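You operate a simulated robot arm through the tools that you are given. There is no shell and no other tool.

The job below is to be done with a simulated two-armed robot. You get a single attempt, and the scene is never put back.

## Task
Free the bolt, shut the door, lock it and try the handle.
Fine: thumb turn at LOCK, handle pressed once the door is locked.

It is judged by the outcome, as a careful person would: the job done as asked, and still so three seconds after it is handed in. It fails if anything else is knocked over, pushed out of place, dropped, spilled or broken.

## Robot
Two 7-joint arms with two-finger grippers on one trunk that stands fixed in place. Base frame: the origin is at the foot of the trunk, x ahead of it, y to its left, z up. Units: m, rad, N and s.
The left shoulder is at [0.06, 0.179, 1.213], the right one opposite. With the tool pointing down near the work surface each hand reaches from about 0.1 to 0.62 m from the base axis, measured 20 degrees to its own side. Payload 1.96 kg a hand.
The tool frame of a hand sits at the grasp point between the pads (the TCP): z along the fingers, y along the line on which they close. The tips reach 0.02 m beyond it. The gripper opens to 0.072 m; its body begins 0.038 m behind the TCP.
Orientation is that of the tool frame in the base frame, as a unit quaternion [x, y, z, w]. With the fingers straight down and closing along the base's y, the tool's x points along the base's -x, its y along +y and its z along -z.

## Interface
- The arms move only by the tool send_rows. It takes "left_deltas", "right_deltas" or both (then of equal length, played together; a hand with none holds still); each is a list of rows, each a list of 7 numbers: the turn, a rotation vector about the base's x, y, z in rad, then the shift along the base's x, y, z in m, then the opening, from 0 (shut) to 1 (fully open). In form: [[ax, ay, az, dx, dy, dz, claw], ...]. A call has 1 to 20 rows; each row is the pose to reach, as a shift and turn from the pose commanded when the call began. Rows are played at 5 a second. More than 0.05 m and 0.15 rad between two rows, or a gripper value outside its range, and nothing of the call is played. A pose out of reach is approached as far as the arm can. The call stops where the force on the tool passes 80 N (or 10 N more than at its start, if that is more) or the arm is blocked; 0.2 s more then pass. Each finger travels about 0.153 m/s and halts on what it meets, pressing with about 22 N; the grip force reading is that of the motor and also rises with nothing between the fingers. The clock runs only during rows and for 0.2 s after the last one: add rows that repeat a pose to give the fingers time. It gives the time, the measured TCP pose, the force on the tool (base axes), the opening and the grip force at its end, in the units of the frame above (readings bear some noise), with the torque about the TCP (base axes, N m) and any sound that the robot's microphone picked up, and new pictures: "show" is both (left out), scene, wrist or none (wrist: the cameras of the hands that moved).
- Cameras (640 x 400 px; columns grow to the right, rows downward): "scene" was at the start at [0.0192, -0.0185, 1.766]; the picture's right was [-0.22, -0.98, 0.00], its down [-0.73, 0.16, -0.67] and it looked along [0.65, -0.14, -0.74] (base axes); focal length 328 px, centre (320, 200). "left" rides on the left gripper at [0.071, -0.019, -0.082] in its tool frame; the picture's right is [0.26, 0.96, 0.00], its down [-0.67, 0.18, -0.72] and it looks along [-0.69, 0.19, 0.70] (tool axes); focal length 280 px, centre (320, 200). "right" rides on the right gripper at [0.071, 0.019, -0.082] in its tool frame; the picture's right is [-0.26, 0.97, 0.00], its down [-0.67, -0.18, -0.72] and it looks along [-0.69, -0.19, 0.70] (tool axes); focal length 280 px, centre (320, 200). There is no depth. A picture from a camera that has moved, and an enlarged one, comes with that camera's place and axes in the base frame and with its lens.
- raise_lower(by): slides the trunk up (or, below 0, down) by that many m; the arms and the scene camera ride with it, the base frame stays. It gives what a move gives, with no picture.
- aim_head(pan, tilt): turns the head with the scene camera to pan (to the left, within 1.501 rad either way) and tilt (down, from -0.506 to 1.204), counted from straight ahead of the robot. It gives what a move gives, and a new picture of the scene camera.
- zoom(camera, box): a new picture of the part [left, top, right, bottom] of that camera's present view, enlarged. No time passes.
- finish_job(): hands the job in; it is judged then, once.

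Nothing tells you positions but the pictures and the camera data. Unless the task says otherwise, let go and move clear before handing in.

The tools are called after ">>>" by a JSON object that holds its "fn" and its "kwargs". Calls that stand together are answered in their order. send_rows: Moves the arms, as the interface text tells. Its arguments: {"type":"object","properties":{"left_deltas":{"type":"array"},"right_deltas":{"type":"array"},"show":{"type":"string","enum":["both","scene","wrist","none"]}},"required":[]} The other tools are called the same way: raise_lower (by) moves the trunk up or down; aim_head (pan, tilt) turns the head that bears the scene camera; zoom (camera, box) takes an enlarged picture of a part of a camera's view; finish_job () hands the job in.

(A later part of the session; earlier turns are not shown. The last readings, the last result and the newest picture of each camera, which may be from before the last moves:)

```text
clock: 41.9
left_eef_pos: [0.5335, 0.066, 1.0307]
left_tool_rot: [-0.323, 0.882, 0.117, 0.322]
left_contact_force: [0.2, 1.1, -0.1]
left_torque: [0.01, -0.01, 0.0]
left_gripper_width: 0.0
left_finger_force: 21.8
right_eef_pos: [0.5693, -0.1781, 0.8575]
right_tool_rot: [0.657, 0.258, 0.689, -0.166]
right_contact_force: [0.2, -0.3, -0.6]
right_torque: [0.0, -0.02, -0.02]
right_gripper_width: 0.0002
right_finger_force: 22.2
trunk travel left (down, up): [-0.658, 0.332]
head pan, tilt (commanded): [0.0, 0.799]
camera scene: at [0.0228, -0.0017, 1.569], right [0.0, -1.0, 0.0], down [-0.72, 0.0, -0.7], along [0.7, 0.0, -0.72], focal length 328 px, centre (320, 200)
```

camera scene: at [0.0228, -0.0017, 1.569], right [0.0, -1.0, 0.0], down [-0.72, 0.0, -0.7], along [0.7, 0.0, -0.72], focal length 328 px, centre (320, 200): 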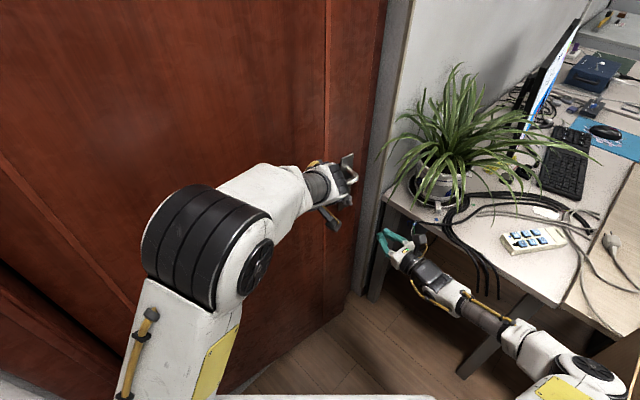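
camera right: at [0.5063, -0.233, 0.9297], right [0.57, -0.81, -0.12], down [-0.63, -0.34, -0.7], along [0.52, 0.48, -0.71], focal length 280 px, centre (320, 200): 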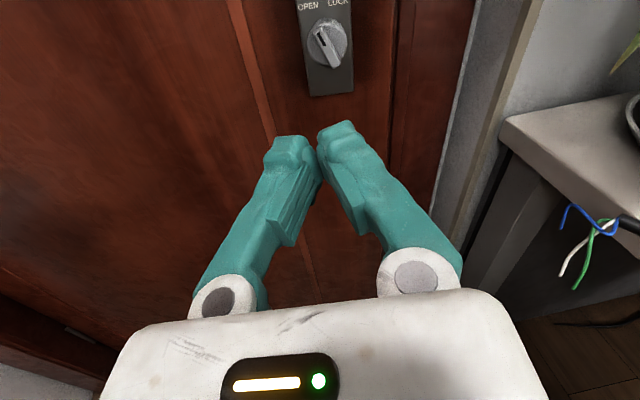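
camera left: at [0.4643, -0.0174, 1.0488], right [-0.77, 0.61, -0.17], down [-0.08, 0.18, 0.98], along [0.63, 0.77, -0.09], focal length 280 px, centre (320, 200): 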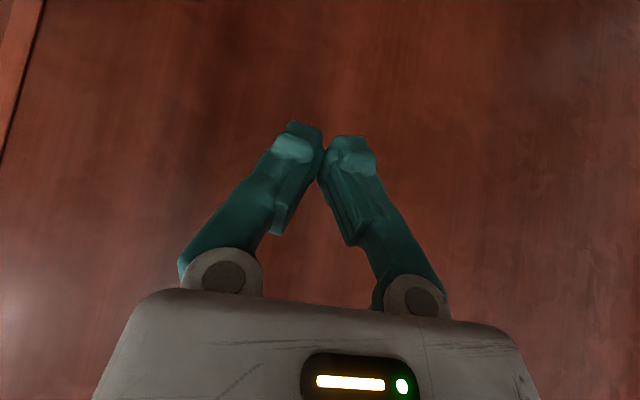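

The left hand is in place next to the door, clear of the lever. I'll advance to touch the door in small steps, then push along its swing.

>>> {"fn": "send_rows", "kwargs": {"left_deltas": [[0, 0, 0, 0.0123, 0.0086, 0, 0], [0, 0, 0, 0.0246, 0.0172, 0, 0], [0, 0, 0, 0.0328, 0.0229, 0, 0], [0, 0, 0, 0.041, 0.0287, 0, 0], [0, 0, 0, 0.041, 0.0287, 0, 0]], "show": "none"}}

```text
clock: 43.0
left_eef_pos: [0.5746, 0.0937, 1.0308]
left_tool_rot: [-0.323, 0.882, 0.118, 0.322]
left_contact_force: [-0.4, 0.3, 0.1]
left_torque: [-0.02, -0.02, 0.02]
left_gripper_width: 0.0001
left_finger_force: 22.3
right_eef_pos: [0.5695, -0.178, 0.8577]
right_tool_rot: [0.657, 0.259, 0.689, -0.166]
right_contact_force: [0.8, -0.6, 0.5]
right_torque: [0.02, -0.02, -0.01]
right_gripper_width: 0.0
right_finger_force: 21.8
trunk travel left (down, up): [-0.658, 0.332]
head pan, tilt (commanded): [0.0, 0.799]
```

No contact yet; continuing forward slowly along the swing direction.

>>> {"fn": "send_rows", "kwargs": {"left_deltas": [[0, 0, 0, 0.0081, 0.0058, 0, 0], [0, 0, 0, 0.0162, 0.0117, 0, 0], [0, 0, 0, 0.0242, 0.0177, 0, 0], [0, 0, 0, 0.0321, 0.0238, 0, 0]], "show": "both"}}

```text
clock: 44.0
left_eef_pos: [0.6065, 0.1178, 1.0292]
left_tool_rot: [-0.322, 0.883, 0.118, 0.321]
left_contact_force: [0.1, -0.4, -0.2]
left_torque: [0.0, 0.03, 0.0]
left_gripper_width: 0.0
left_finger_force: 22.2
right_eef_pos: [0.5705, -0.178, 0.8565]
right_tool_rot: [0.656, 0.26, 0.689, -0.165]
right_contact_force: [-1.0, 0.4, 0.0]
right_torque: [-0.02, -0.01, 0.02]
right_gripper_width: 0.0
right_finger_force: 21.9
trunk travel left (down, up): [-0.658, 0.332]
head pan, tilt (commanded): [0.0, 0.799]
camera scene: at [0.0235, -0.0012, 1.569], right [0.0, -1.0, 0.0], down [-0.72, 0.0, -0.7], along [0.7, 0.0, -0.72], focal length 328 px, centre (320, 200)
camera left: at [0.538, 0.0357, 1.0479], right [-0.77, 0.61, -0.17], down [-0.07, 0.18, 0.98], along [0.63, 0.77, -0.09], focal length 280 px, centre (320, 200)
```

scene: 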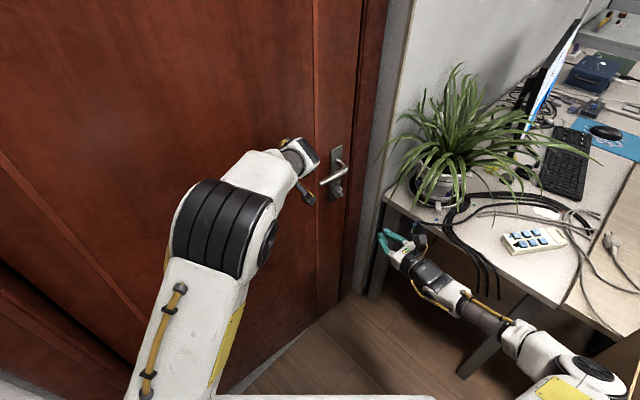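
left: 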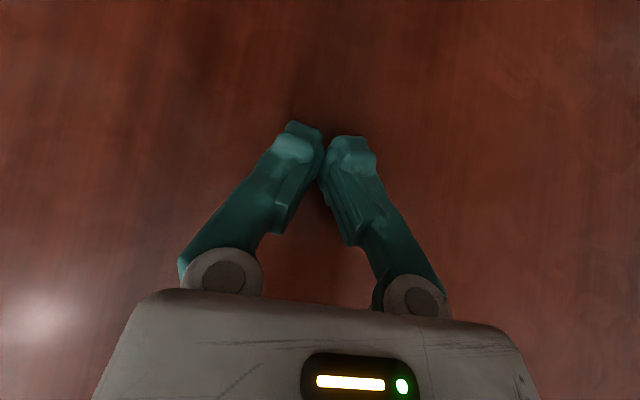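

The door seems to have shifted in the picture even though no force registers. Zooming in to check the door's edge and the fingertips.

>>> {"fn": "zoom", "kwargs": {"camera": "scene", "box": [280, 120, 420, 340]}}

>>> {"fn": "zoom", "kwargs": {"camera": "scene", "box": [220, 260, 420, 400]}}

>>> {"fn": "zoom", "kwargs": {"camera": "left", "box": [260, 80, 400, 180]}}

>>> {"fn": "zoom", "kwargs": {"camera": "right", "box": [0, 0, 640, 400]}}

```text
1.82 times, centred on (350, 230) of scene
camera zoom: at [0.0235, -0.0012, 1.569], right [0.0, -1.0, 0.0], down [-0.72, 0.0, -0.7], along [0.7, 0.0, -0.72], focal length 597 px, centre (266, 146)
```

zoom: 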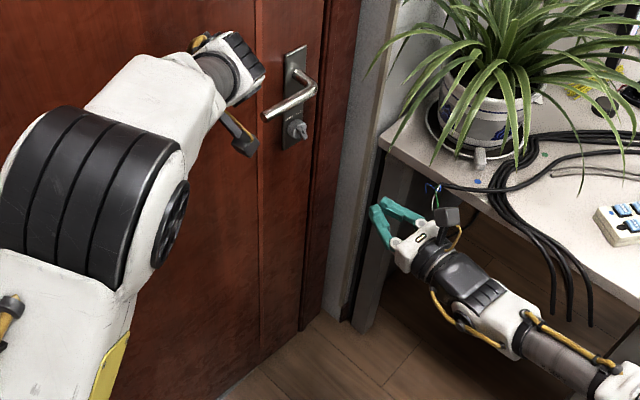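

```text
2.86 times, centred on (320, 330) of scene
camera zoom: at [0.0235, -0.0012, 1.569], right [0.0, -1.0, 0.0], down [-0.72, 0.0, -0.7], along [0.7, 0.0, -0.72], focal length 938 px, centre (320, -171)
```

zoom: 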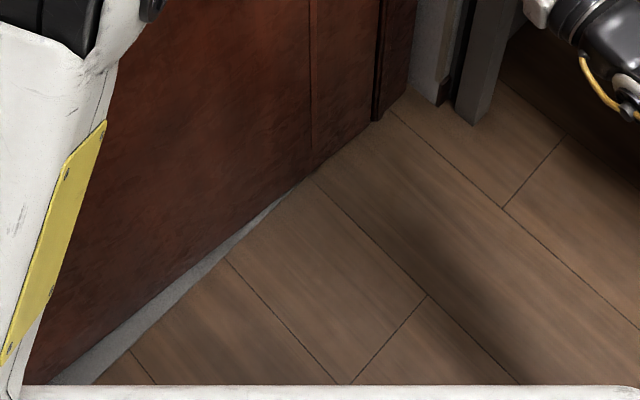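

```text
4.00 times, centred on (330, 130) of left
camera zoom: at [0.538, 0.0357, 1.0479], right [-0.77, 0.61, -0.17], down [-0.07, 0.18, 0.98], along [0.63, 0.77, -0.09], focal length 1122 px, centre (280, 480)
```

zoom: 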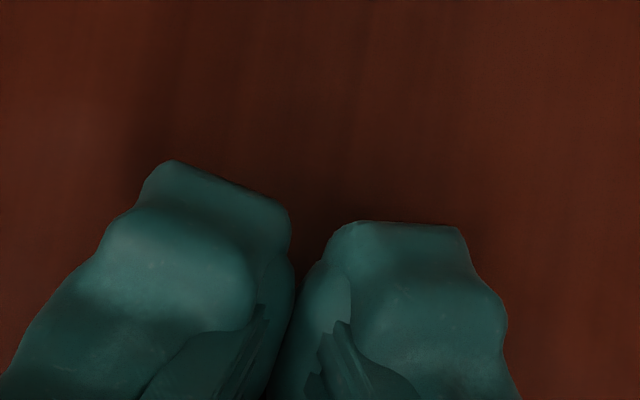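

```text
1.00 times, centred on (320, 200) of right (not enlarged: the box is as wide or as high as the picture)
camera zoom: at [0.507, -0.2328, 0.9294], right [0.57, -0.81, -0.12], down [-0.63, -0.34, -0.7], along [0.52, 0.48, -0.71], focal length 280 px, centre (320, 200)
```

zoom: 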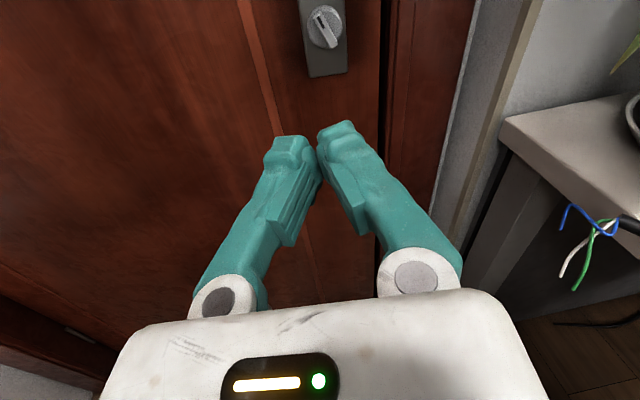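

The door is swinging freely: its edge has moved from about (0.75, −0.14) to (0.82, −0.10), so it's now about 4° open. Continuing the push the last ~4 cm until it meets the frame or latch.

>>> {"fn": "send_rows", "kwargs": {"left_deltas": [[0, 0, 0, 0.007, 0.0066, 0, 0], [0, 0, 0, 0.014, 0.0132, 0, 0], [0, 0, 0, 0.021, 0.0198, 0, 0], [0, 0, 0, 0.026, 0.0246, 0, 0], [0, 0, 0, 0.026, 0.0246, 0, 0]], "show": "none"}}

>>> {"fn": "zoom", "kwargs": {"camera": "scene", "box": [280, 120, 420, 340]}}

>>> {"fn": "zoom", "kwargs": {"camera": "right", "box": [240, 0, 560, 200]}}

```text
clock: 45.2
left_eef_pos: [0.6318, 0.142, 1.0307]
left_tool_rot: [-0.322, 0.883, 0.118, 0.321]
left_contact_force: [-0.6, 0.1, 0.1]
left_torque: [0.0, 0.0, -0.01]
left_gripper_width: 0.0
left_finger_force: 22.0
right_eef_pos: [0.5689, -0.178, 0.8568]
right_tool_rot: [0.656, 0.26, 0.689, -0.166]
right_contact_force: [0.8, -0.2, 0.3]
right_torque: [0.01, 0.02, -0.03]
right_gripper_width: 0.0
right_finger_force: 22.1
trunk travel left (down, up): [-0.658, 0.332]
head pan, tilt (commanded): [0.0, 0.799]
```

```text
1.82 times, centred on (350, 230) of scene
camera zoom: at [0.0228, -0.0015, 1.569], right [0.0, -1.0, 0.0], down [-0.72, 0.0, -0.7], along [0.7, 0.0, -0.72], focal length 597 px, centre (266, 146)
```

zoom: 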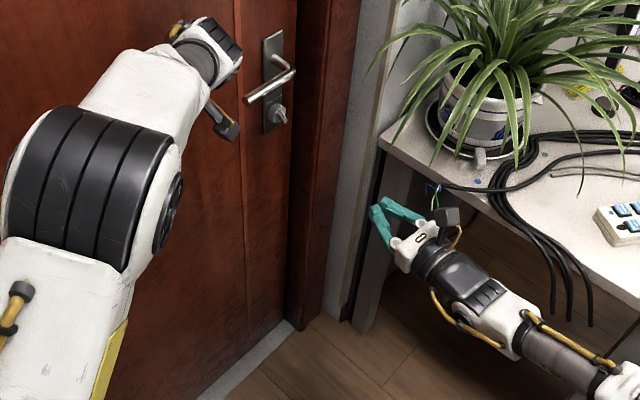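

```text
2.00 times, centred on (400, 100) of right
camera zoom: at [0.5067, -0.2329, 0.9296], right [0.57, -0.81, -0.12], down [-0.63, -0.34, -0.7], along [0.52, 0.48, -0.71], focal length 561 px, centre (160, 400)
```

zoom: 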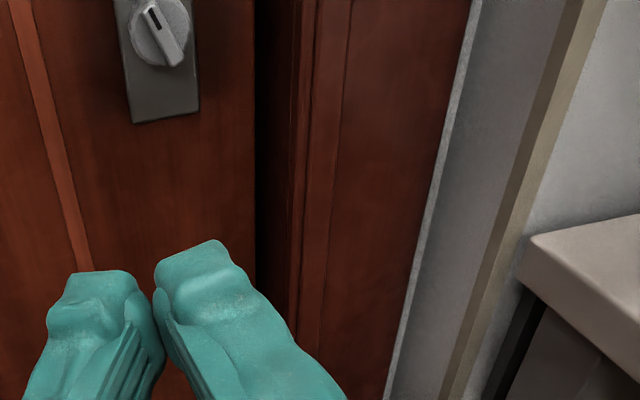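

The door is now swinging in behind the face of the frame, with still no resistance. Pushing further in small steps.

>>> {"fn": "send_rows", "kwargs": {"left_deltas": [[0, 0, 0, 0.0036, 0.0036, 0, 0], [0, 0, 0, 0.0071, 0.0071, 0, 0], [0, 0, 0, 0.0106, 0.0106, 0, 0], [0, 0, 0, 0.0141, 0.0141, 0, 0], [0, 0, 0, 0.0141, 0.0141, 0, 0]], "show": "none"}}

>>> {"fn": "zoom", "kwargs": {"camera": "scene", "box": [280, 120, 420, 340]}}

>>> {"fn": "zoom", "kwargs": {"camera": "right", "box": [240, 0, 560, 200]}}

```text
clock: 46.5
left_eef_pos: [0.6384, 0.1496, 1.0299]
left_tool_rot: [-0.32, 0.884, 0.117, 0.32]
left_contact_force: [-47.9, -30.7, -21.0]
left_torque: [-0.66, 0.24, 0.56]
left_gripper_width: 0.0
left_finger_force: 22.3
right_eef_pos: [0.5659, -0.1816, 0.8593]
right_tool_rot: [0.654, 0.259, 0.691, -0.166]
right_contact_force: [0.1, 0.1, 0.8]
right_torque: [0.01, 0.01, -0.03]
right_gripper_width: 0.0
right_finger_force: 22.5
trunk travel left (down, up): [-0.658, 0.332]
head pan, tilt (commanded): [0.0, 0.799]
```

```text
1.82 times, centred on (350, 230) of scene
camera zoom: at [0.0143, -0.0081, 1.5688], right [0.0, -1.0, 0.0], down [-0.71, 0.0, -0.7], along [0.7, 0.0, -0.71], focal length 597 px, centre (266, 146)
```

zoom: 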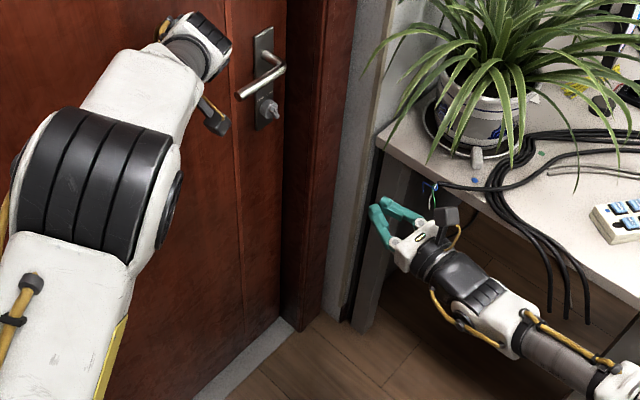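

```text
2.00 times, centred on (400, 100) of right
camera zoom: at [0.5022, -0.2367, 0.931], right [0.57, -0.81, -0.12], down [-0.63, -0.34, -0.7], along [0.53, 0.48, -0.7], focal length 561 px, centre (160, 400)
```

zoom: 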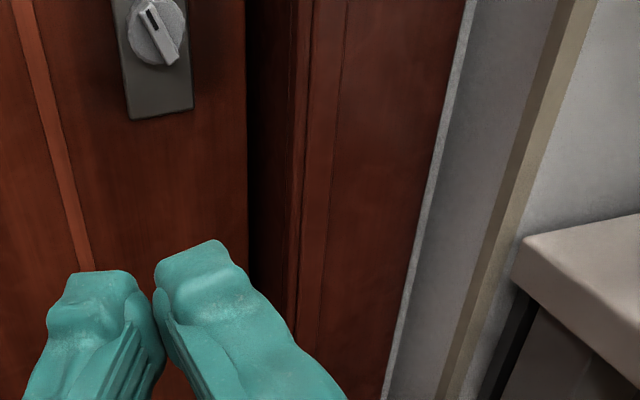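

About 60 N of resistance now, at roughly −45°, so it is either at the latch or against the stop. I'll push a little more and listen for a click.

>>> {"fn": "send_rows", "kwargs": {"left_deltas": [[0, 0, 0, 0.0018, 0.0018, 0, 0], [0, 0, 0, 0.0036, 0.0036, 0, 0], [0, 0, 0, 0.0036, 0.0036, 0, 0]], "show": "none"}}

>>> {"fn": "zoom", "kwargs": {"camera": "right", "box": [280, 0, 440, 100]}}

>>> {"fn": "zoom", "kwargs": {"camera": "scene", "box": [310, 100, 390, 200]}}

```text
clock: 47.2
left_eef_pos: [0.6398, 0.148, 1.0288]
left_tool_rot: [-0.32, 0.886, 0.113, 0.315]
left_contact_force: [-30.3, -26.6, 7.5]
left_torque: [0.2, 0.24, 0.32]
left_gripper_width: 0.0001
left_finger_force: 22.3
right_eef_pos: [0.5645, -0.1792, 0.8611]
right_tool_rot: [0.653, 0.26, 0.691, -0.166]
right_contact_force: [-0.3, 0.4, 0.4]
right_torque: [0.03, 0.03, -0.04]
right_gripper_width: 0.0
right_finger_force: 22.0
trunk travel left (down, up): [-0.658, 0.332]
head pan, tilt (commanded): [0.0, 0.799]
stopped in row 3 (left hand): the force on the tool passed its limit at 81 N (the readings are from after the stop); the commanded pose is now the measured one
```

```text
4.00 times, centred on (360, 50) of right
camera zoom: at [0.5023, -0.2343, 0.9331], right [0.57, -0.81, -0.12], down [-0.63, -0.34, -0.7], along [0.53, 0.48, -0.7], focal length 1122 px, centre (160, 800)
```

zoom: 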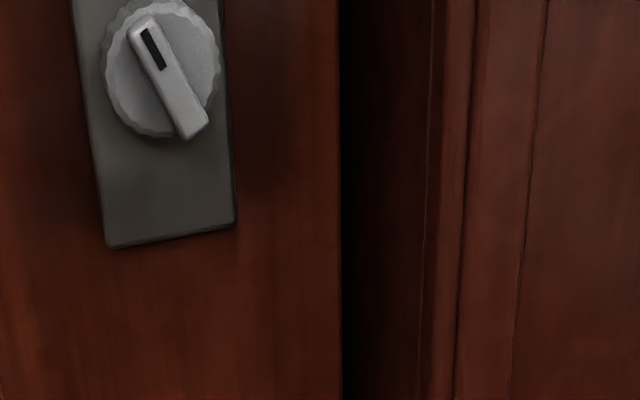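

```text
4.00 times, centred on (350, 150) of scene
camera zoom: at [0.0137, -0.0053, 1.57], right [0.0, -1.0, 0.0], down [-0.71, 0.0, -0.7], along [0.7, 0.0, -0.71], focal length 1313 px, centre (200, 400)
```

zoom: 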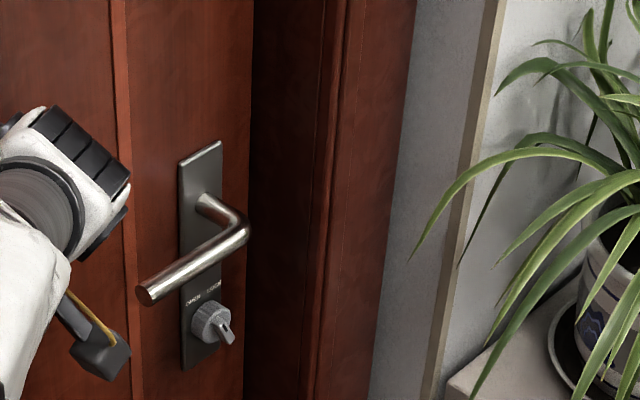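

The push reached 81 N with no click and the door hardly moved, so it may be fully home. I'll compare the door's bottom edge with the threshold to see whether they are parallel.

>>> {"fn": "aim_head", "kwargs": {"pan": 0.15, "tilt": 1.0}}

>>> {"fn": "zoom", "kwargs": {"camera": "scene", "box": [300, 100, 500, 300]}}

>>> {"fn": "aim_head", "kwargs": {"pan": 0.8, "tilt": 0.5}}

```text
clock: 47.9
left_eef_pos: [0.6413, 0.1474, 1.0292]
left_tool_rot: [-0.32, 0.885, 0.115, 0.318]
left_contact_force: [-36.9, -30.5, 4.3]
left_torque: [-0.14, 0.08, 0.36]
left_gripper_width: 0.0002
left_finger_force: 22.2
right_eef_pos: [0.5634, -0.1809, 0.8598]
right_tool_rot: [0.654, 0.258, 0.692, -0.166]
right_contact_force: [-0.3, 0.1, 0.4]
right_torque: [-0.01, -0.07, 0.01]
right_gripper_width: 0.0001
right_finger_force: 22.6
trunk travel left (down, up): [-0.658, 0.332]
head pan, tilt (commanded): [0.15, 1.0]
camera scene: at [0.0016, 0.0014, 1.554], right [0.15, -0.99, 0.0], down [-0.83, -0.12, -0.55], along [0.54, 0.08, -0.84], focal length 328 px, centre (320, 200)
```

scene: 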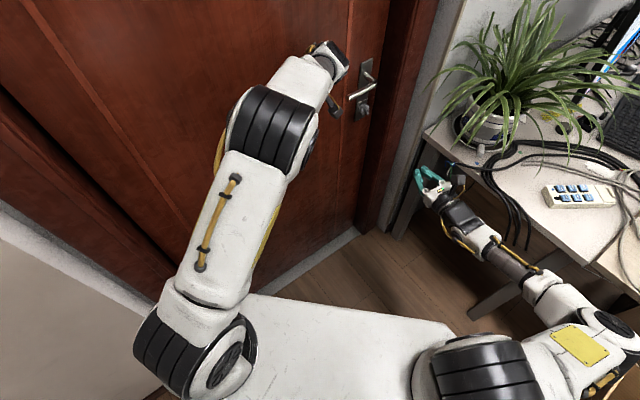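

```text
2.00 times, centred on (400, 200) of scene
camera zoom: at [0.0016, 0.0014, 1.554], right [0.15, -0.99, 0.0], down [-0.83, -0.12, -0.55], along [0.54, 0.08, -0.84], focal length 656 px, centre (160, 200)
```

zoom: 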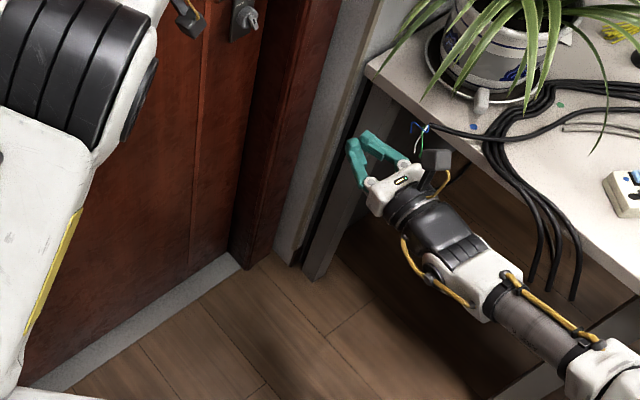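

```text
clock: 48.9
left_eef_pos: [0.6396, 0.1477, 1.0286]
left_tool_rot: [-0.319, 0.885, 0.114, 0.318]
left_contact_force: [-38.5, -31.3, 2.4]
left_torque: [-0.11, 0.15, 0.39]
left_gripper_width: 0.0
left_finger_force: 22.0
right_eef_pos: [0.5647, -0.1818, 0.8602]
right_tool_rot: [0.654, 0.258, 0.692, -0.167]
right_contact_force: [-0.9, -0.1, 0.4]
right_torque: [0.0, 0.01, 0.03]
right_gripper_width: 0.0
right_finger_force: 22.0
trunk travel left (down, up): [-0.658, 0.332]
head pan, tilt (commanded): [0.799, 0.499]
camera scene: at [-0.0041, 0.056, 1.5952], right [0.72, -0.7, 0.0], down [-0.33, -0.34, -0.88], along [0.62, 0.63, -0.47], focal length 328 px, centre (320, 200)
```

scene: 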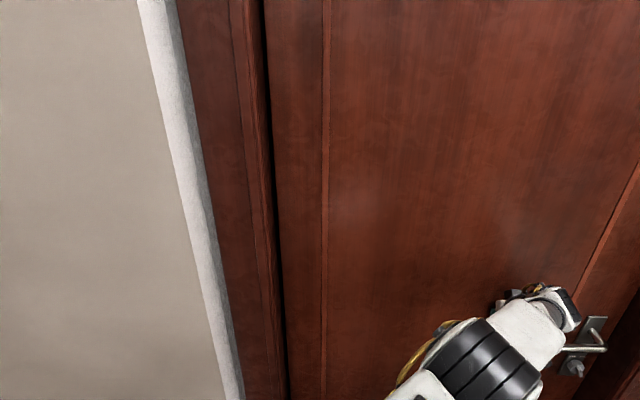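

The door's bottom may still be about 2° from parallel to the threshold. Taking closer views to measure that properly.

>>> {"fn": "aim_head", "kwargs": {"pan": 0.15, "tilt": 1.0}}

>>> {"fn": "zoom", "kwargs": {"camera": "scene", "box": [320, 210, 390, 270]}}

>>> {"fn": "zoom", "kwargs": {"camera": "scene", "box": [230, 240, 330, 310]}}

```text
clock: 50.0
left_eef_pos: [0.6399, 0.1485, 1.0289]
left_tool_rot: [-0.32, 0.885, 0.115, 0.317]
left_contact_force: [-38.9, -30.3, 0.6]
left_torque: [-0.12, 0.22, 0.39]
left_gripper_width: 0.0
left_finger_force: 22.0
right_eef_pos: [0.5654, -0.1828, 0.8597]
right_tool_rot: [0.653, 0.259, 0.691, -0.168]
right_contact_force: [-0.1, -0.2, 1.4]
right_torque: [0.0, -0.02, -0.02]
right_gripper_width: 0.0003
right_finger_force: 22.2
trunk travel left (down, up): [-0.658, 0.332]
head pan, tilt (commanded): [0.15, 1.0]
camera scene: at [0.0017, 0.0016, 1.554], right [0.15, -0.99, 0.0], down [-0.83, -0.12, -0.55], along [0.54, 0.09, -0.84], focal length 328 px, centre (320, 200)
```

scene: 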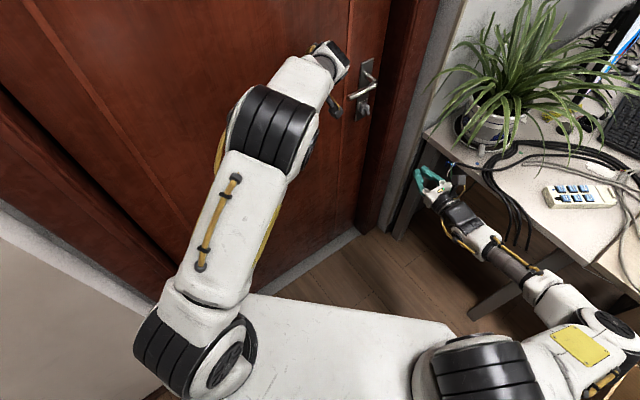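

```text
6.67 times, centred on (355, 240) of scene
camera zoom: at [0.0017, 0.0016, 1.554], right [0.15, -0.99, 0.0], down [-0.83, -0.12, -0.55], along [0.54, 0.09, -0.84], focal length 2188 px, centre (87, -67)
```

zoom: 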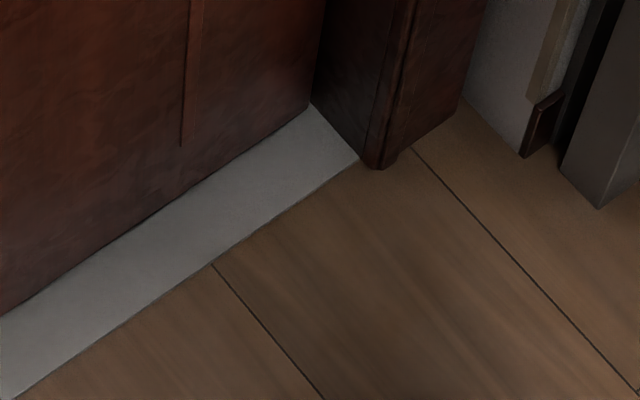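

```text
5.71 times, centred on (280, 275) of scene
camera zoom: at [0.0017, 0.0016, 1.554], right [0.15, -0.99, 0.0], down [-0.83, -0.12, -0.55], along [0.54, 0.09, -0.84], focal length 1875 px, centre (549, -229)
```

zoom: 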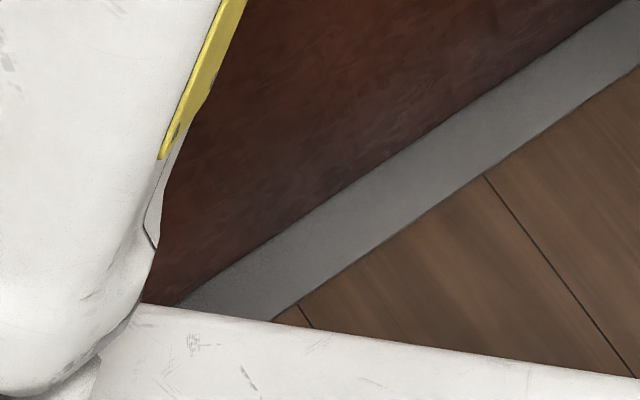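

The visible threshold strip is 6 cm wide all along, so the door is parallel to it — fully shut. I'll back the left hand off and check that the door stays put.

>>> {"fn": "send_rows", "kwargs": {"left_deltas": [[0, 0, 0, -0.007, -0.007, 0, 0], [0, 0, 0, -0.015, -0.015, 0, 0], [0, 0, 0, -0.028, -0.028, 0, 0], [0, 0, 0, -0.028, -0.028, 0, 0], [0, 0, 0, -0.028, -0.028, 0, 0]], "show": "none"}}

>>> {"fn": "zoom", "kwargs": {"camera": "scene", "box": [320, 210, 390, 270]}}

>>> {"fn": "zoom", "kwargs": {"camera": "right", "box": [280, 0, 440, 100]}}

```text
clock: 51.2
left_eef_pos: [0.618, 0.1274, 1.024]
left_tool_rot: [-0.322, 0.885, 0.116, 0.315]
left_contact_force: [0.7, 0.4, -0.2]
left_torque: [0.01, -0.01, 0.0]
left_gripper_width: 0.0001
left_finger_force: 22.1
right_eef_pos: [0.5691, -0.1789, 0.8572]
right_tool_rot: [0.656, 0.259, 0.689, -0.166]
right_contact_force: [-0.3, 0.6, -0.2]
right_torque: [-0.02, -0.01, -0.03]
right_gripper_width: 0.0
right_finger_force: 22.0
trunk travel left (down, up): [-0.658, 0.332]
head pan, tilt (commanded): [0.15, 1.0]
```

```text
6.67 times, centred on (355, 240) of scene
camera zoom: at [0.0106, 0.0084, 1.5539], right [0.15, -0.99, 0.0], down [-0.83, -0.13, -0.54], along [0.53, 0.08, -0.84], focal length 2188 px, centre (87, -67)
```

zoom: 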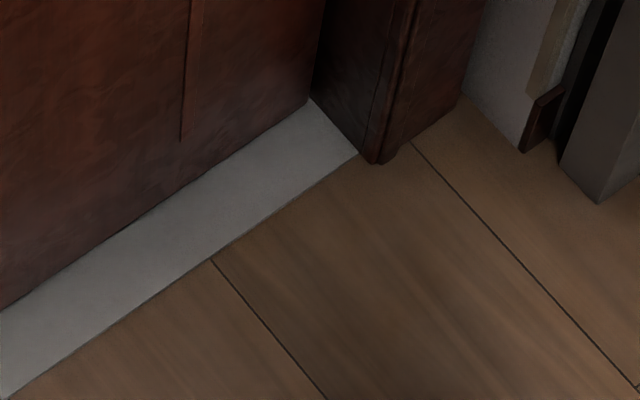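

```text
4.00 times, centred on (360, 50) of right
camera zoom: at [0.507, -0.2329, 0.9296], right [0.57, -0.81, -0.12], down [-0.63, -0.34, -0.7], along [0.52, 0.48, -0.71], focal length 1122 px, centre (160, 800)
```

zoom: 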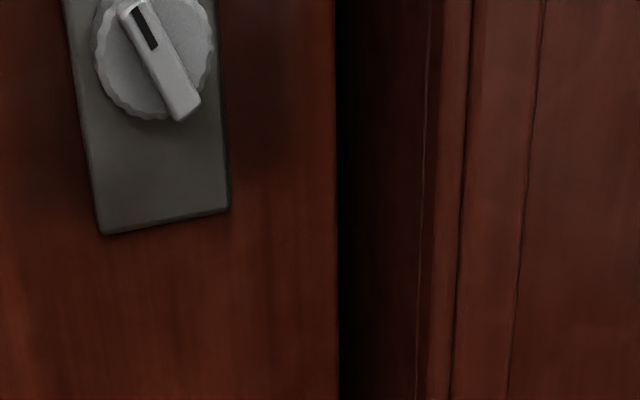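

The door stays shut on its own. I'll draw the left hand back out of the way and bring the right hand, turned 10° to face the closed door, toward the knob, which should now be near (0.78, −0.03, 0.86) for the grip point.

>>> {"fn": "send_rows", "kwargs": {"left_deltas": [[0, 0, 0, -0.025, -0.018, 0, 0], [0, 0, 0, -0.05, -0.035, 0, 0], [0, 0, 0, -0.075, -0.05, 0.01, 0], [0, 0, 0, -0.1, -0.06, 0.02, 0]], "right_deltas": [[0, 0, 0.045, 0.022, 0.009, 0, 0.2], [0, 0, 0.09, 0.045, 0.018, 0, 0.5], [0, 0, 0.135, 0.068, 0.027, 0, 1], [0, 0, 0.178, 0.09, 0.035, 0, 1]], "show": "wrist"}}

```text
clock: 52.2
left_eef_pos: [0.5186, 0.0669, 1.0447]
left_tool_rot: [-0.322, 0.886, 0.115, 0.314]
left_contact_force: [-0.1, -0.3, -0.9]
left_torque: [0.0, -0.01, 0.0]
left_gripper_width: 0.0
left_finger_force: 22.2
right_eef_pos: [0.6595, -0.1421, 0.858]
right_tool_rot: [0.63, 0.317, 0.671, -0.228]
right_contact_force: [0.4, -0.5, 0.5]
right_torque: [-0.04, -0.01, 0.01]
right_gripper_width: 0.0718
right_finger_force: 0.0
trunk travel left (down, up): [-0.658, 0.332]
head pan, tilt (commanded): [0.15, 1.0]
camera right: at [0.6079, -0.2074, 0.9305], right [0.71, -0.7, -0.13], down [-0.56, -0.45, -0.7], along [0.43, 0.56, -0.71], focal length 280 px, centre (320, 200)
camera left: at [0.4504, -0.0148, 1.0639], right [-0.78, 0.61, -0.16], down [-0.06, 0.19, 0.98], along [0.63, 0.77, -0.11], focal length 280 px, centre (320, 200)
```

right: 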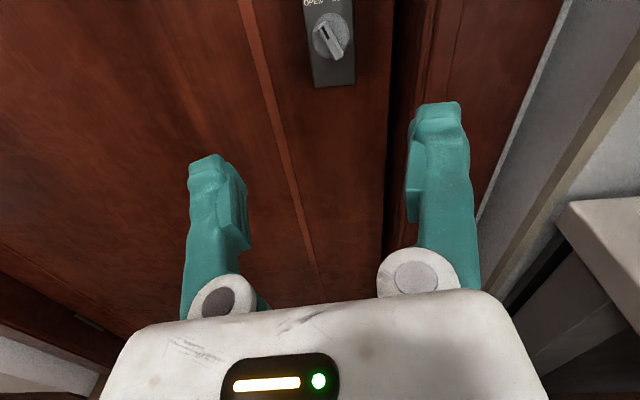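
left: 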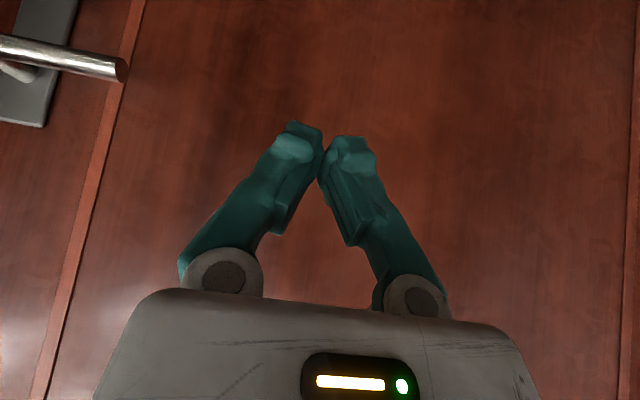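

Tracking is good here. Zooming on the knob to measure its offset from the hand.

>>> {"fn": "zoom", "kwargs": {"camera": "right", "box": [230, 0, 430, 140]}}

```text
2.86 times, centred on (330, 70) of right
camera zoom: at [0.6079, -0.2074, 0.9305], right [0.71, -0.7, -0.13], down [-0.56, -0.45, -0.7], along [0.43, 0.56, -0.71], focal length 801 px, centre (291, 571)
```

zoom: 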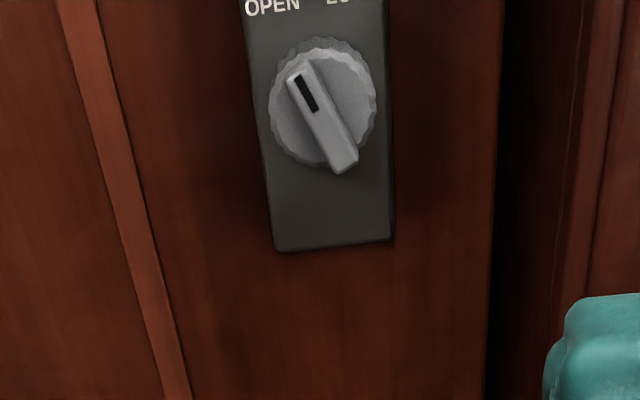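

The knob is ~17 cm ahead and 8 mm to the right, blade at about −0.42 rad (OPEN). Rolling to match and advancing 9 cm.

>>> {"fn": "send_rows", "kwargs": {"right_deltas": [[-0.0654, -0.0665, 0, 0.0173, 0.0146, 0, 0.6], [-0.1308, -0.133, 0, 0.0345, 0.0291, 0, 0.6], [-0.1963, -0.1996, 0, 0.0518, 0.0437, -0.0009, 0.6], [-0.1963, -0.1996, 0, 0.0691, 0.0582, -0.0009, 0.6], [-0.1963, -0.1996, 0, 0.0691, 0.0582, -0.0009, 0.6]], "show": "wrist"}}

>>> {"fn": "zoom", "kwargs": {"camera": "right", "box": [220, 20, 420, 160]}}

```text
clock: 53.4
left_eef_pos: [0.5192, 0.0678, 1.0437]
left_tool_rot: [-0.323, 0.885, 0.115, 0.314]
left_contact_force: [0.0, -0.1, -0.2]
left_torque: [0.03, 0.02, 0.02]
left_gripper_width: 0.0003
left_finger_force: 22.2
right_eef_pos: [0.7206, -0.0857, 0.8616]
right_tool_rot: [0.579, 0.403, 0.697, -0.131]
right_contact_force: [-0.2, -0.1, 0.4]
right_torque: [0.0, -0.04, 0.03]
right_gripper_width: 0.0429
right_finger_force: 0.1
right hand out of reach, approached as far as the arm can: row 4, 5
trunk travel left (down, up): [-0.658, 0.332]
head pan, tilt (commanded): [0.15, 1.0]
camera right: at [0.6535, -0.1361, 0.9333], right [0.7, -0.69, 0.15], down [-0.42, -0.58, -0.69], along [0.57, 0.42, -0.7], focal length 280 px, centre (320, 200)
```

right: 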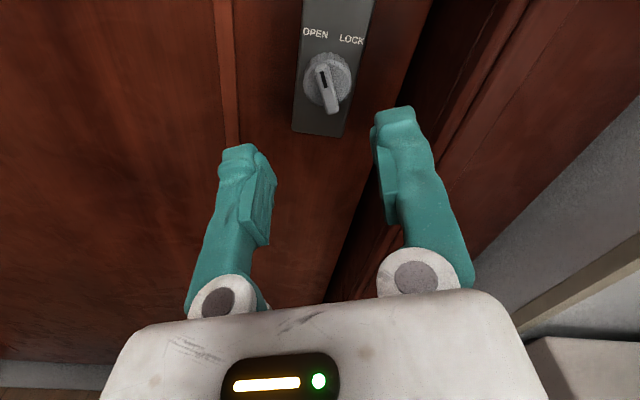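

```text
2.86 times, centred on (320, 90) of right
camera zoom: at [0.6535, -0.1361, 0.9333], right [0.7, -0.69, 0.15], down [-0.42, -0.58, -0.69], along [0.57, 0.42, -0.7], focal length 801 px, centre (320, 514)
```

zoom: 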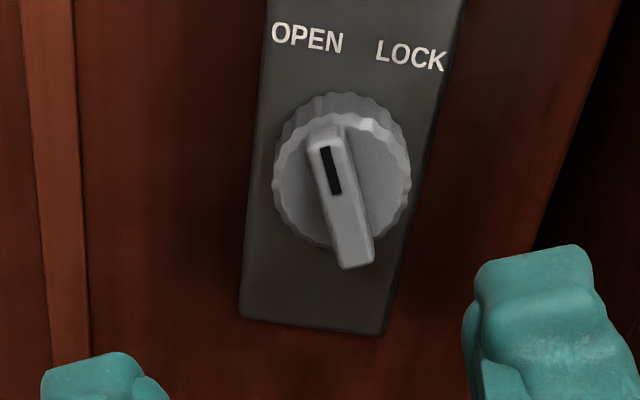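

The arm stopped ~1 cm short and reports out of reach, with ~7 cm still to go to grip square-on. Looking at how straight the right arm is.

>>> {"fn": "aim_head", "kwargs": {"pan": -0.3, "tilt": 0.95}}

>>> {"fn": "zoom", "kwargs": {"camera": "scene", "box": [220, 60, 520, 280]}}

```text
clock: 54.3
left_eef_pos: [0.5195, 0.0667, 1.0451]
left_tool_rot: [-0.321, 0.886, 0.115, 0.314]
left_contact_force: [0.1, -0.3, -0.4]
left_torque: [-0.02, -0.01, -0.02]
left_gripper_width: 0.0
left_finger_force: 22.1
right_eef_pos: [0.7191, -0.0853, 0.8611]
right_tool_rot: [0.58, 0.401, 0.697, -0.13]
right_contact_force: [0.9, -0.3, -0.5]
right_torque: [-0.01, -0.02, -0.03]
right_gripper_width: 0.0432
right_finger_force: 0.0
trunk travel left (down, up): [-0.658, 0.332]
head pan, tilt (commanded): [-0.3, 0.949]
camera scene: at [0.0118, -0.0228, 1.5575], right [-0.29, -0.96, 0.0], down [-0.78, 0.24, -0.58], along [0.56, -0.17, -0.81], focal length 328 px, centre (320, 200)
```

scene: 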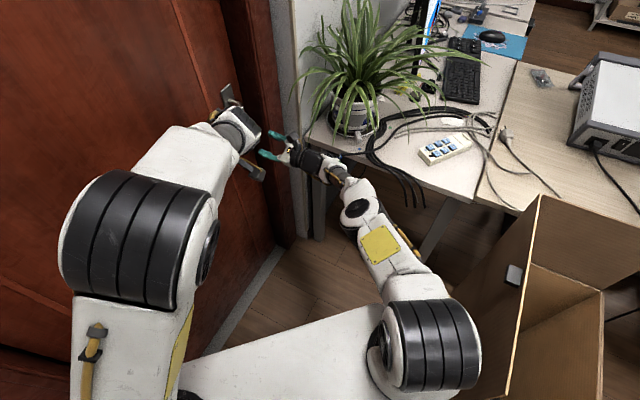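

```text
1.82 times, centred on (370, 170) of scene
camera zoom: at [0.0118, -0.0228, 1.5575], right [-0.29, -0.96, 0.0], down [-0.78, 0.24, -0.58], along [0.56, -0.17, -0.81], focal length 597 px, centre (229, 254)
```

zoom: 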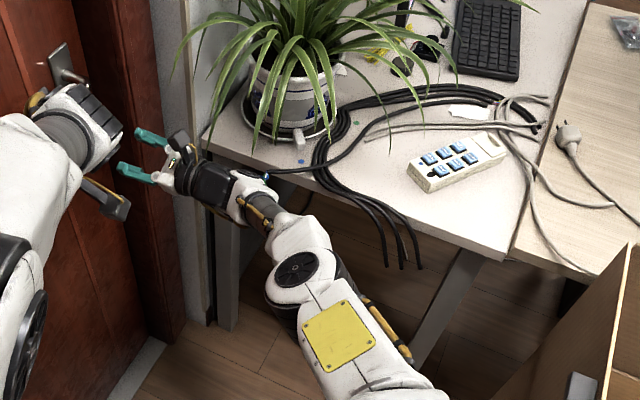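

Square-on is beyond the arm's reach by ~4 cm; lowering the trunk to bring the shoulder level with the knob and pointing the hand less obliquely (yaw ~20–25°) should bring it in reach. First I retract both hands a bit, then lower the trunk 0.15 m.

>>> {"fn": "send_rows", "kwargs": {"right_deltas": [[0, 0, 0, -0.02, -0.02, 0, 0.6], [0, 0, -0.07, -0.045, -0.045, 0, 0.6], [0, 0, -0.14, -0.07, -0.065, 0, 0.6], [0, 0, -0.21, -0.09, -0.07, 0, 0.6], [0, 0, -0.28, -0.1, -0.07, 0, 0.6]], "left_deltas": [[0, 0, 0, -0.01, 0.01, 0, 0], [0, 0, 0, -0.02, 0.02, 0, 0], [0, 0, 0, -0.03, 0.03, 0, 0], [0, 0, 0, -0.04, 0.04, 0, 0], [0, 0, 0, -0.05, 0.04, 0, 0]], "show": "none"}}

>>> {"fn": "raise_lower", "kwargs": {"by": -0.15}}

>>> {"fn": "aim_head", "kwargs": {"pan": -0.25, "tilt": 0.8}}

```text
clock: 55.5
left_eef_pos: [0.4685, 0.1074, 1.0454]
left_tool_rot: [-0.322, 0.886, 0.115, 0.314]
left_contact_force: [0.0, 0.4, -0.1]
left_torque: [-0.01, 0.01, 0.0]
left_gripper_width: 0.0
left_finger_force: 22.2
right_eef_pos: [0.6193, -0.1563, 0.8628]
right_tool_rot: [0.63, 0.317, 0.708, -0.032]
right_contact_force: [-0.7, 0.7, 0.9]
right_torque: [-0.02, -0.01, -0.01]
right_gripper_width: 0.043
right_finger_force: 0.1
trunk travel left (down, up): [-0.658, 0.332]
head pan, tilt (commanded): [-0.3, 0.949]
```

```text
clock: 57.2
left_eef_pos: [0.4692, 0.1067, 0.8945]
left_tool_rot: [-0.322, 0.885, 0.116, 0.314]
left_contact_force: [0.0, -0.5, -0.2]
left_torque: [-0.01, -0.01, 0.01]
left_gripper_width: 0.0
left_finger_force: 21.8
right_eef_pos: [0.6196, -0.157, 0.7114]
right_tool_rot: [0.63, 0.317, 0.708, -0.033]
right_contact_force: [-0.3, 0.5, 1.0]
right_torque: [-0.01, 0.0, 0.01]
right_gripper_width: 0.0432
right_finger_force: 0.1
trunk travel left (down, up): [-0.508, 0.482]
head pan, tilt (commanded): [-0.3, 0.949]
```

```text
clock: 57.9
left_eef_pos: [0.4698, 0.1073, 0.8942]
left_tool_rot: [-0.321, 0.886, 0.115, 0.314]
left_contact_force: [-1.0, 0.9, 0.0]
left_torque: [-0.01, -0.03, -0.01]
left_gripper_width: 0.0002
left_finger_force: 22.4
right_eef_pos: [0.6208, -0.156, 0.7111]
right_tool_rot: [0.63, 0.317, 0.708, -0.033]
right_contact_force: [-0.2, -0.7, 1.8]
right_torque: [0.0, 0.01, 0.0]
right_gripper_width: 0.0435
right_finger_force: 0.1
trunk travel left (down, up): [-0.508, 0.482]
head pan, tilt (commanded): [-0.25, 0.799]
camera scene: at [0.0203, -0.0214, 1.419], right [-0.25, -0.97, 0.0], down [-0.7, 0.18, -0.7], along [0.68, -0.17, -0.72], focal length 328 px, centre (320, 200)
```

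scene: 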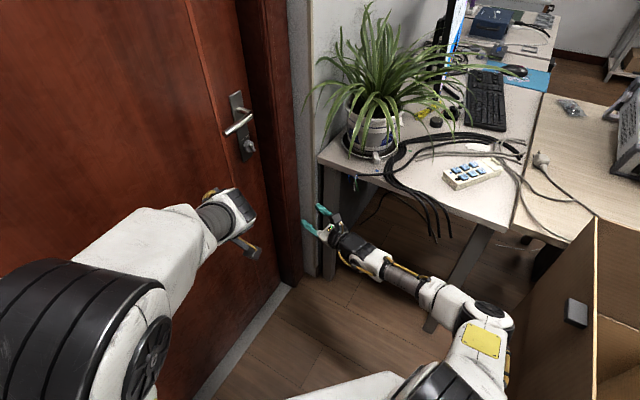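

Trunk lowered; the right arm is clear. Now I raise the right hand back to knob height and advance toward the knob at yaw ~29°, stopping 8 cm short.

>>> {"fn": "send_rows", "kwargs": {"right_deltas": [[0, 0, 0, 0, 0, 0.04, 0.6], [0, 0, 0, 0, 0, 0.08, 0.6], [0, 0, 0, 0, 0, 0.12, 0.6], [0, 0, 0, 0.005, 0.005, 0.148, 0.6], [0, 0, 0, 0.03, 0.03, 0.148, 0.6], [0, 0, 0, 0.06, 0.058, 0.148, 0.6], [0, 0, 0, 0.09, 0.085, 0.148, 0.6], [0, 0, 0, 0.09, 0.085, 0.148, 0.6]], "show": "both"}}

>>> {"fn": "zoom", "kwargs": {"camera": "right", "box": [220, 0, 420, 140]}}

```text
clock: 59.7
left_eef_pos: [0.4692, 0.1069, 0.8945]
left_tool_rot: [-0.321, 0.886, 0.116, 0.315]
left_contact_force: [0.1, 0.4, 0.7]
left_torque: [0.01, 0.0, 0.02]
left_gripper_width: 0.0
left_finger_force: 22.4
right_eef_pos: [0.7089, -0.0713, 0.859]
right_tool_rot: [0.631, 0.316, 0.708, -0.034]
right_contact_force: [-0.2, 0.2, -0.8]
right_torque: [-0.01, -0.01, 0.0]
right_gripper_width: 0.0429
right_finger_force: 0.1
trunk travel left (down, up): [-0.508, 0.482]
head pan, tilt (commanded): [-0.25, 0.799]
camera scene: at [0.0199, -0.0218, 1.419], right [-0.25, -0.97, 0.0], down [-0.69, 0.18, -0.7], along [0.68, -0.17, -0.72], focal length 328 px, centre (320, 200)
camera right: at [0.6313, -0.1019, 0.9311], right [0.48, -0.86, 0.15], down [-0.57, -0.44, -0.69], along [0.67, 0.25, -0.7], focal length 280 px, centre (320, 200)
```

scene: 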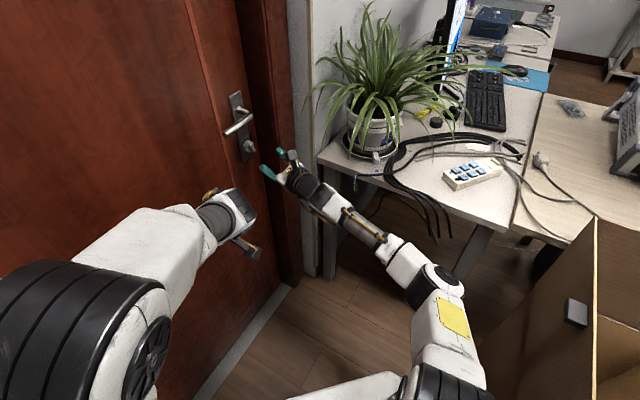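
right: 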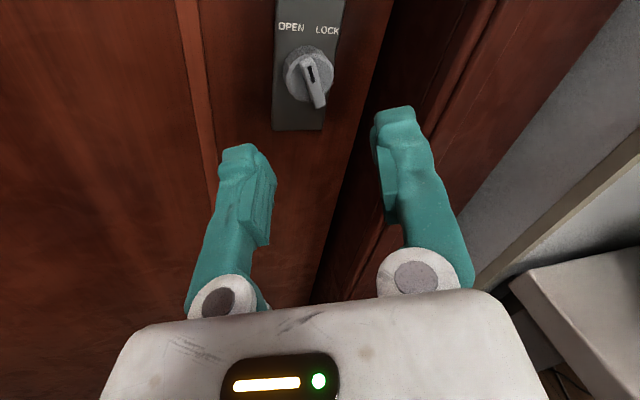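

```text
2.86 times, centred on (320, 70) of right
camera zoom: at [0.6313, -0.1019, 0.9311], right [0.48, -0.86, 0.15], down [-0.57, -0.44, -0.69], along [0.67, 0.25, -0.7], focal length 801 px, centre (320, 571)
```

zoom: 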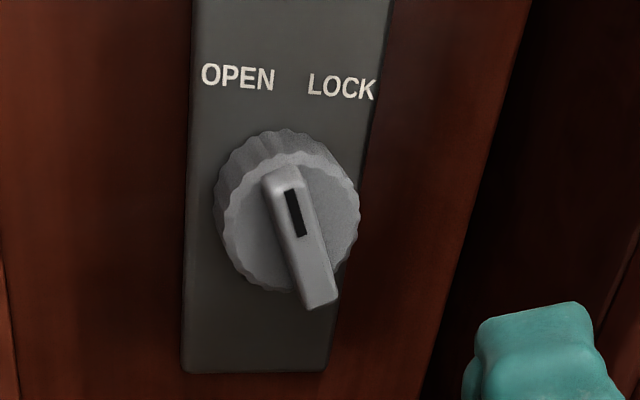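

Reach is good in this posture, and the blade is 8.6 cm ahead, 3–4 mm to the left, with only ~15° of skew. Advancing 4.5 cm with a slight correction and narrowing the fingers.

>>> {"fn": "send_rows", "kwargs": {"right_deltas": [[-0.035, -0.02, 0, 0.0125, 0.0085, -0.0013, 0.4], [-0.035, -0.02, 0, 0.025, 0.0165, -0.0013, 0.32], [-0.035, -0.02, 0, 0.0377, 0.0247, -0.0013, 0.32], [-0.035, -0.02, 0, 0.0377, 0.0247, -0.0013, 0.32]], "show": "none"}}

>>> {"fn": "zoom", "kwargs": {"camera": "right", "box": [220, 60, 420, 200]}}

```text
clock: 60.7
left_eef_pos: [0.4699, 0.1076, 0.8935]
left_tool_rot: [-0.321, 0.886, 0.115, 0.314]
left_contact_force: [0.3, -0.1, -0.9]
left_torque: [0.03, -0.03, -0.02]
left_gripper_width: 0.0
left_finger_force: 21.7
right_eef_pos: [0.7478, -0.0457, 0.8574]
right_tool_rot: [0.623, 0.33, 0.709, -0.019]
right_contact_force: [0.3, -1.2, -0.4]
right_torque: [-0.01, -0.01, 0.04]
right_gripper_width: 0.0228
right_finger_force: 0.0
trunk travel left (down, up): [-0.508, 0.482]
head pan, tilt (commanded): [-0.25, 0.799]
```

```text
2.86 times, centred on (320, 130) of right
camera zoom: at [0.6678, -0.0742, 0.9292], right [0.48, -0.86, 0.19], down [-0.55, -0.47, -0.69], along [0.68, 0.22, -0.7], focal length 801 px, centre (320, 400)
```

zoom: 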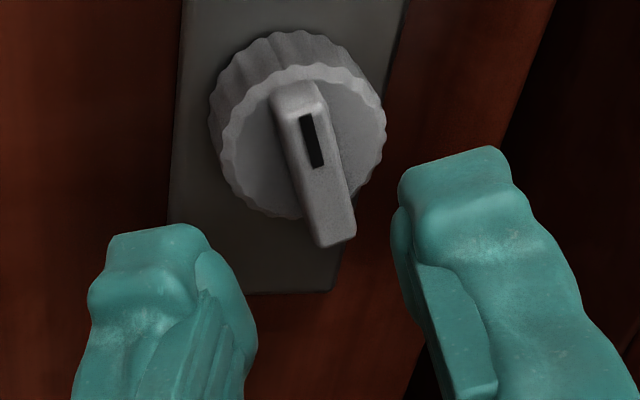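

The blade is centred and parallel between the fingers. Advancing 2.4 cm and then feeling forward in small steps.

>>> {"fn": "send_rows", "kwargs": {"right_deltas": [[0, 0, 0, 0.007, 0.0039, 0.0005, 0.32], [0, 0, 0, 0.0139, 0.0079, 0.0008, 0.32], [0, 0, 0, 0.0209, 0.0118, 0.0008, 0.32], [0, 0, 0, 0.0209, 0.0118, 0.0008, 0.32]], "show": "none"}}

>>> {"fn": "zoom", "kwargs": {"camera": "right", "box": [220, 60, 420, 200]}}

>>> {"fn": "zoom", "kwargs": {"camera": "left", "box": [0, 0, 200, 140]}}

```text
clock: 61.7
left_eef_pos: [0.47, 0.1061, 0.8954]
left_tool_rot: [-0.321, 0.886, 0.116, 0.315]
left_contact_force: [-1.1, -0.6, -1.3]
left_torque: [0.02, 0.0, 0.0]
left_gripper_width: 0.0
left_finger_force: 22.4
right_eef_pos: [0.7671, -0.0356, 0.8587]
right_tool_rot: [0.624, 0.329, 0.709, -0.018]
right_contact_force: [0.1, -0.4, 0.4]
right_torque: [0.0, 0.0, -0.03]
right_gripper_width: 0.023
right_finger_force: 0.0
trunk travel left (down, up): [-0.508, 0.482]
head pan, tilt (commanded): [-0.25, 0.799]
```

```text
2.86 times, centred on (320, 130) of right
camera zoom: at [0.6889, -0.063, 0.9297], right [0.48, -0.86, 0.19], down [-0.55, -0.47, -0.69], along [0.68, 0.22, -0.7], focal length 801 px, centre (320, 400)
```

zoom: 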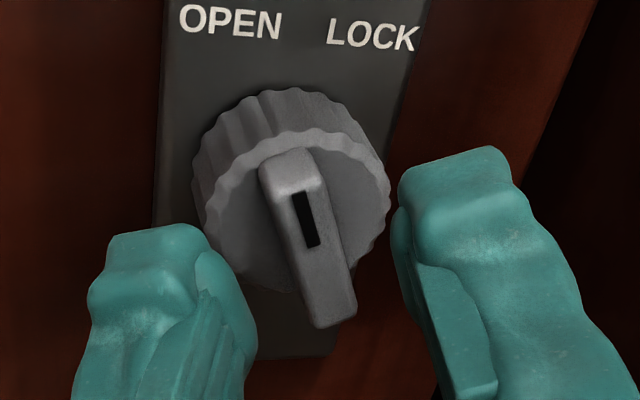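

```text
2.86 times, centred on (100, 70) of left
camera zoom: at [0.4011, 0.0251, 0.9142], right [-0.78, 0.61, -0.16], down [-0.06, 0.18, 0.98], along [0.63, 0.77, -0.11], focal length 801 px, centre (949, 571)
```

zoom: 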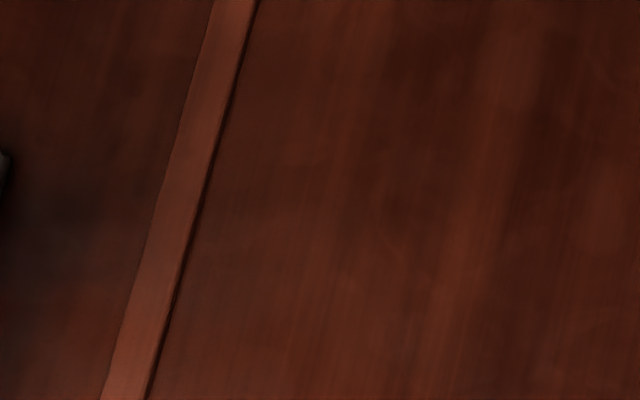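

About 8 mm more depth is needed to match the earlier good grip, with 1.5 mm shift left. Advancing that.

>>> {"fn": "send_rows", "kwargs": {"right_deltas": [[0, 0, 0, 0.0018, 0.0025, 0.0003, 0.32], [0, 0, 0, 0.0036, 0.0038, 0.0003, 0.32], [0, 0, 0, 0.0054, 0.005, 0.0003, 0.32], [0, 0, 0, 0.0054, 0.005, 0.0003, 0.32]], "show": "none"}}

>>> {"fn": "zoom", "kwargs": {"camera": "right", "box": [220, 60, 420, 200]}}

>>> {"fn": "zoom", "kwargs": {"camera": "scene", "box": [210, 80, 330, 200]}}

```text
clock: 62.7
left_eef_pos: [0.4696, 0.107, 0.8942]
left_tool_rot: [-0.322, 0.886, 0.115, 0.313]
left_contact_force: [1.1, -0.2, -0.7]
left_torque: [0.0, 0.03, 0.0]
left_gripper_width: 0.0
left_finger_force: 22.0
right_eef_pos: [0.7729, -0.0295, 0.8584]
right_tool_rot: [0.624, 0.33, 0.708, -0.019]
right_contact_force: [0.4, -0.4, 0.7]
right_torque: [0.0, 0.04, -0.02]
right_gripper_width: 0.0229
right_finger_force: 0.0
trunk travel left (down, up): [-0.508, 0.482]
head pan, tilt (commanded): [-0.25, 0.799]
```

```text
2.86 times, centred on (320, 130) of right
camera zoom: at [0.6942, -0.0577, 0.9301], right [0.48, -0.86, 0.19], down [-0.55, -0.47, -0.69], along [0.68, 0.22, -0.7], focal length 801 px, centre (320, 400)
```

zoom: 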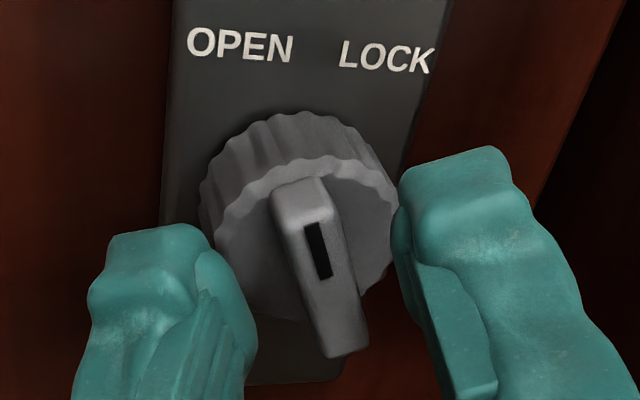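

```text
3.33 times, centred on (270, 140) of scene
camera zoom: at [0.0204, -0.0214, 1.419], right [-0.25, -0.97, 0.0], down [-0.69, 0.18, -0.7], along [0.68, -0.17, -0.72], focal length 1094 px, centre (487, 400)
```

zoom: 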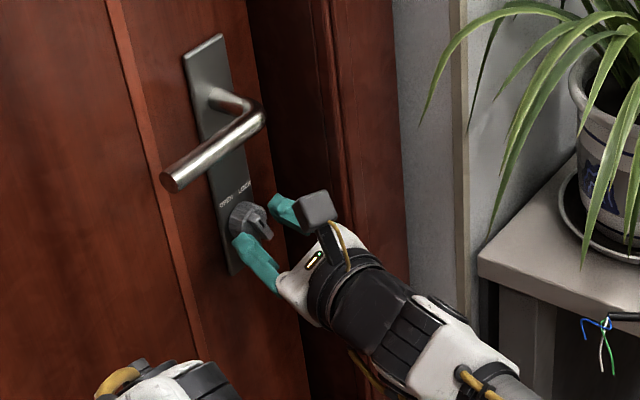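

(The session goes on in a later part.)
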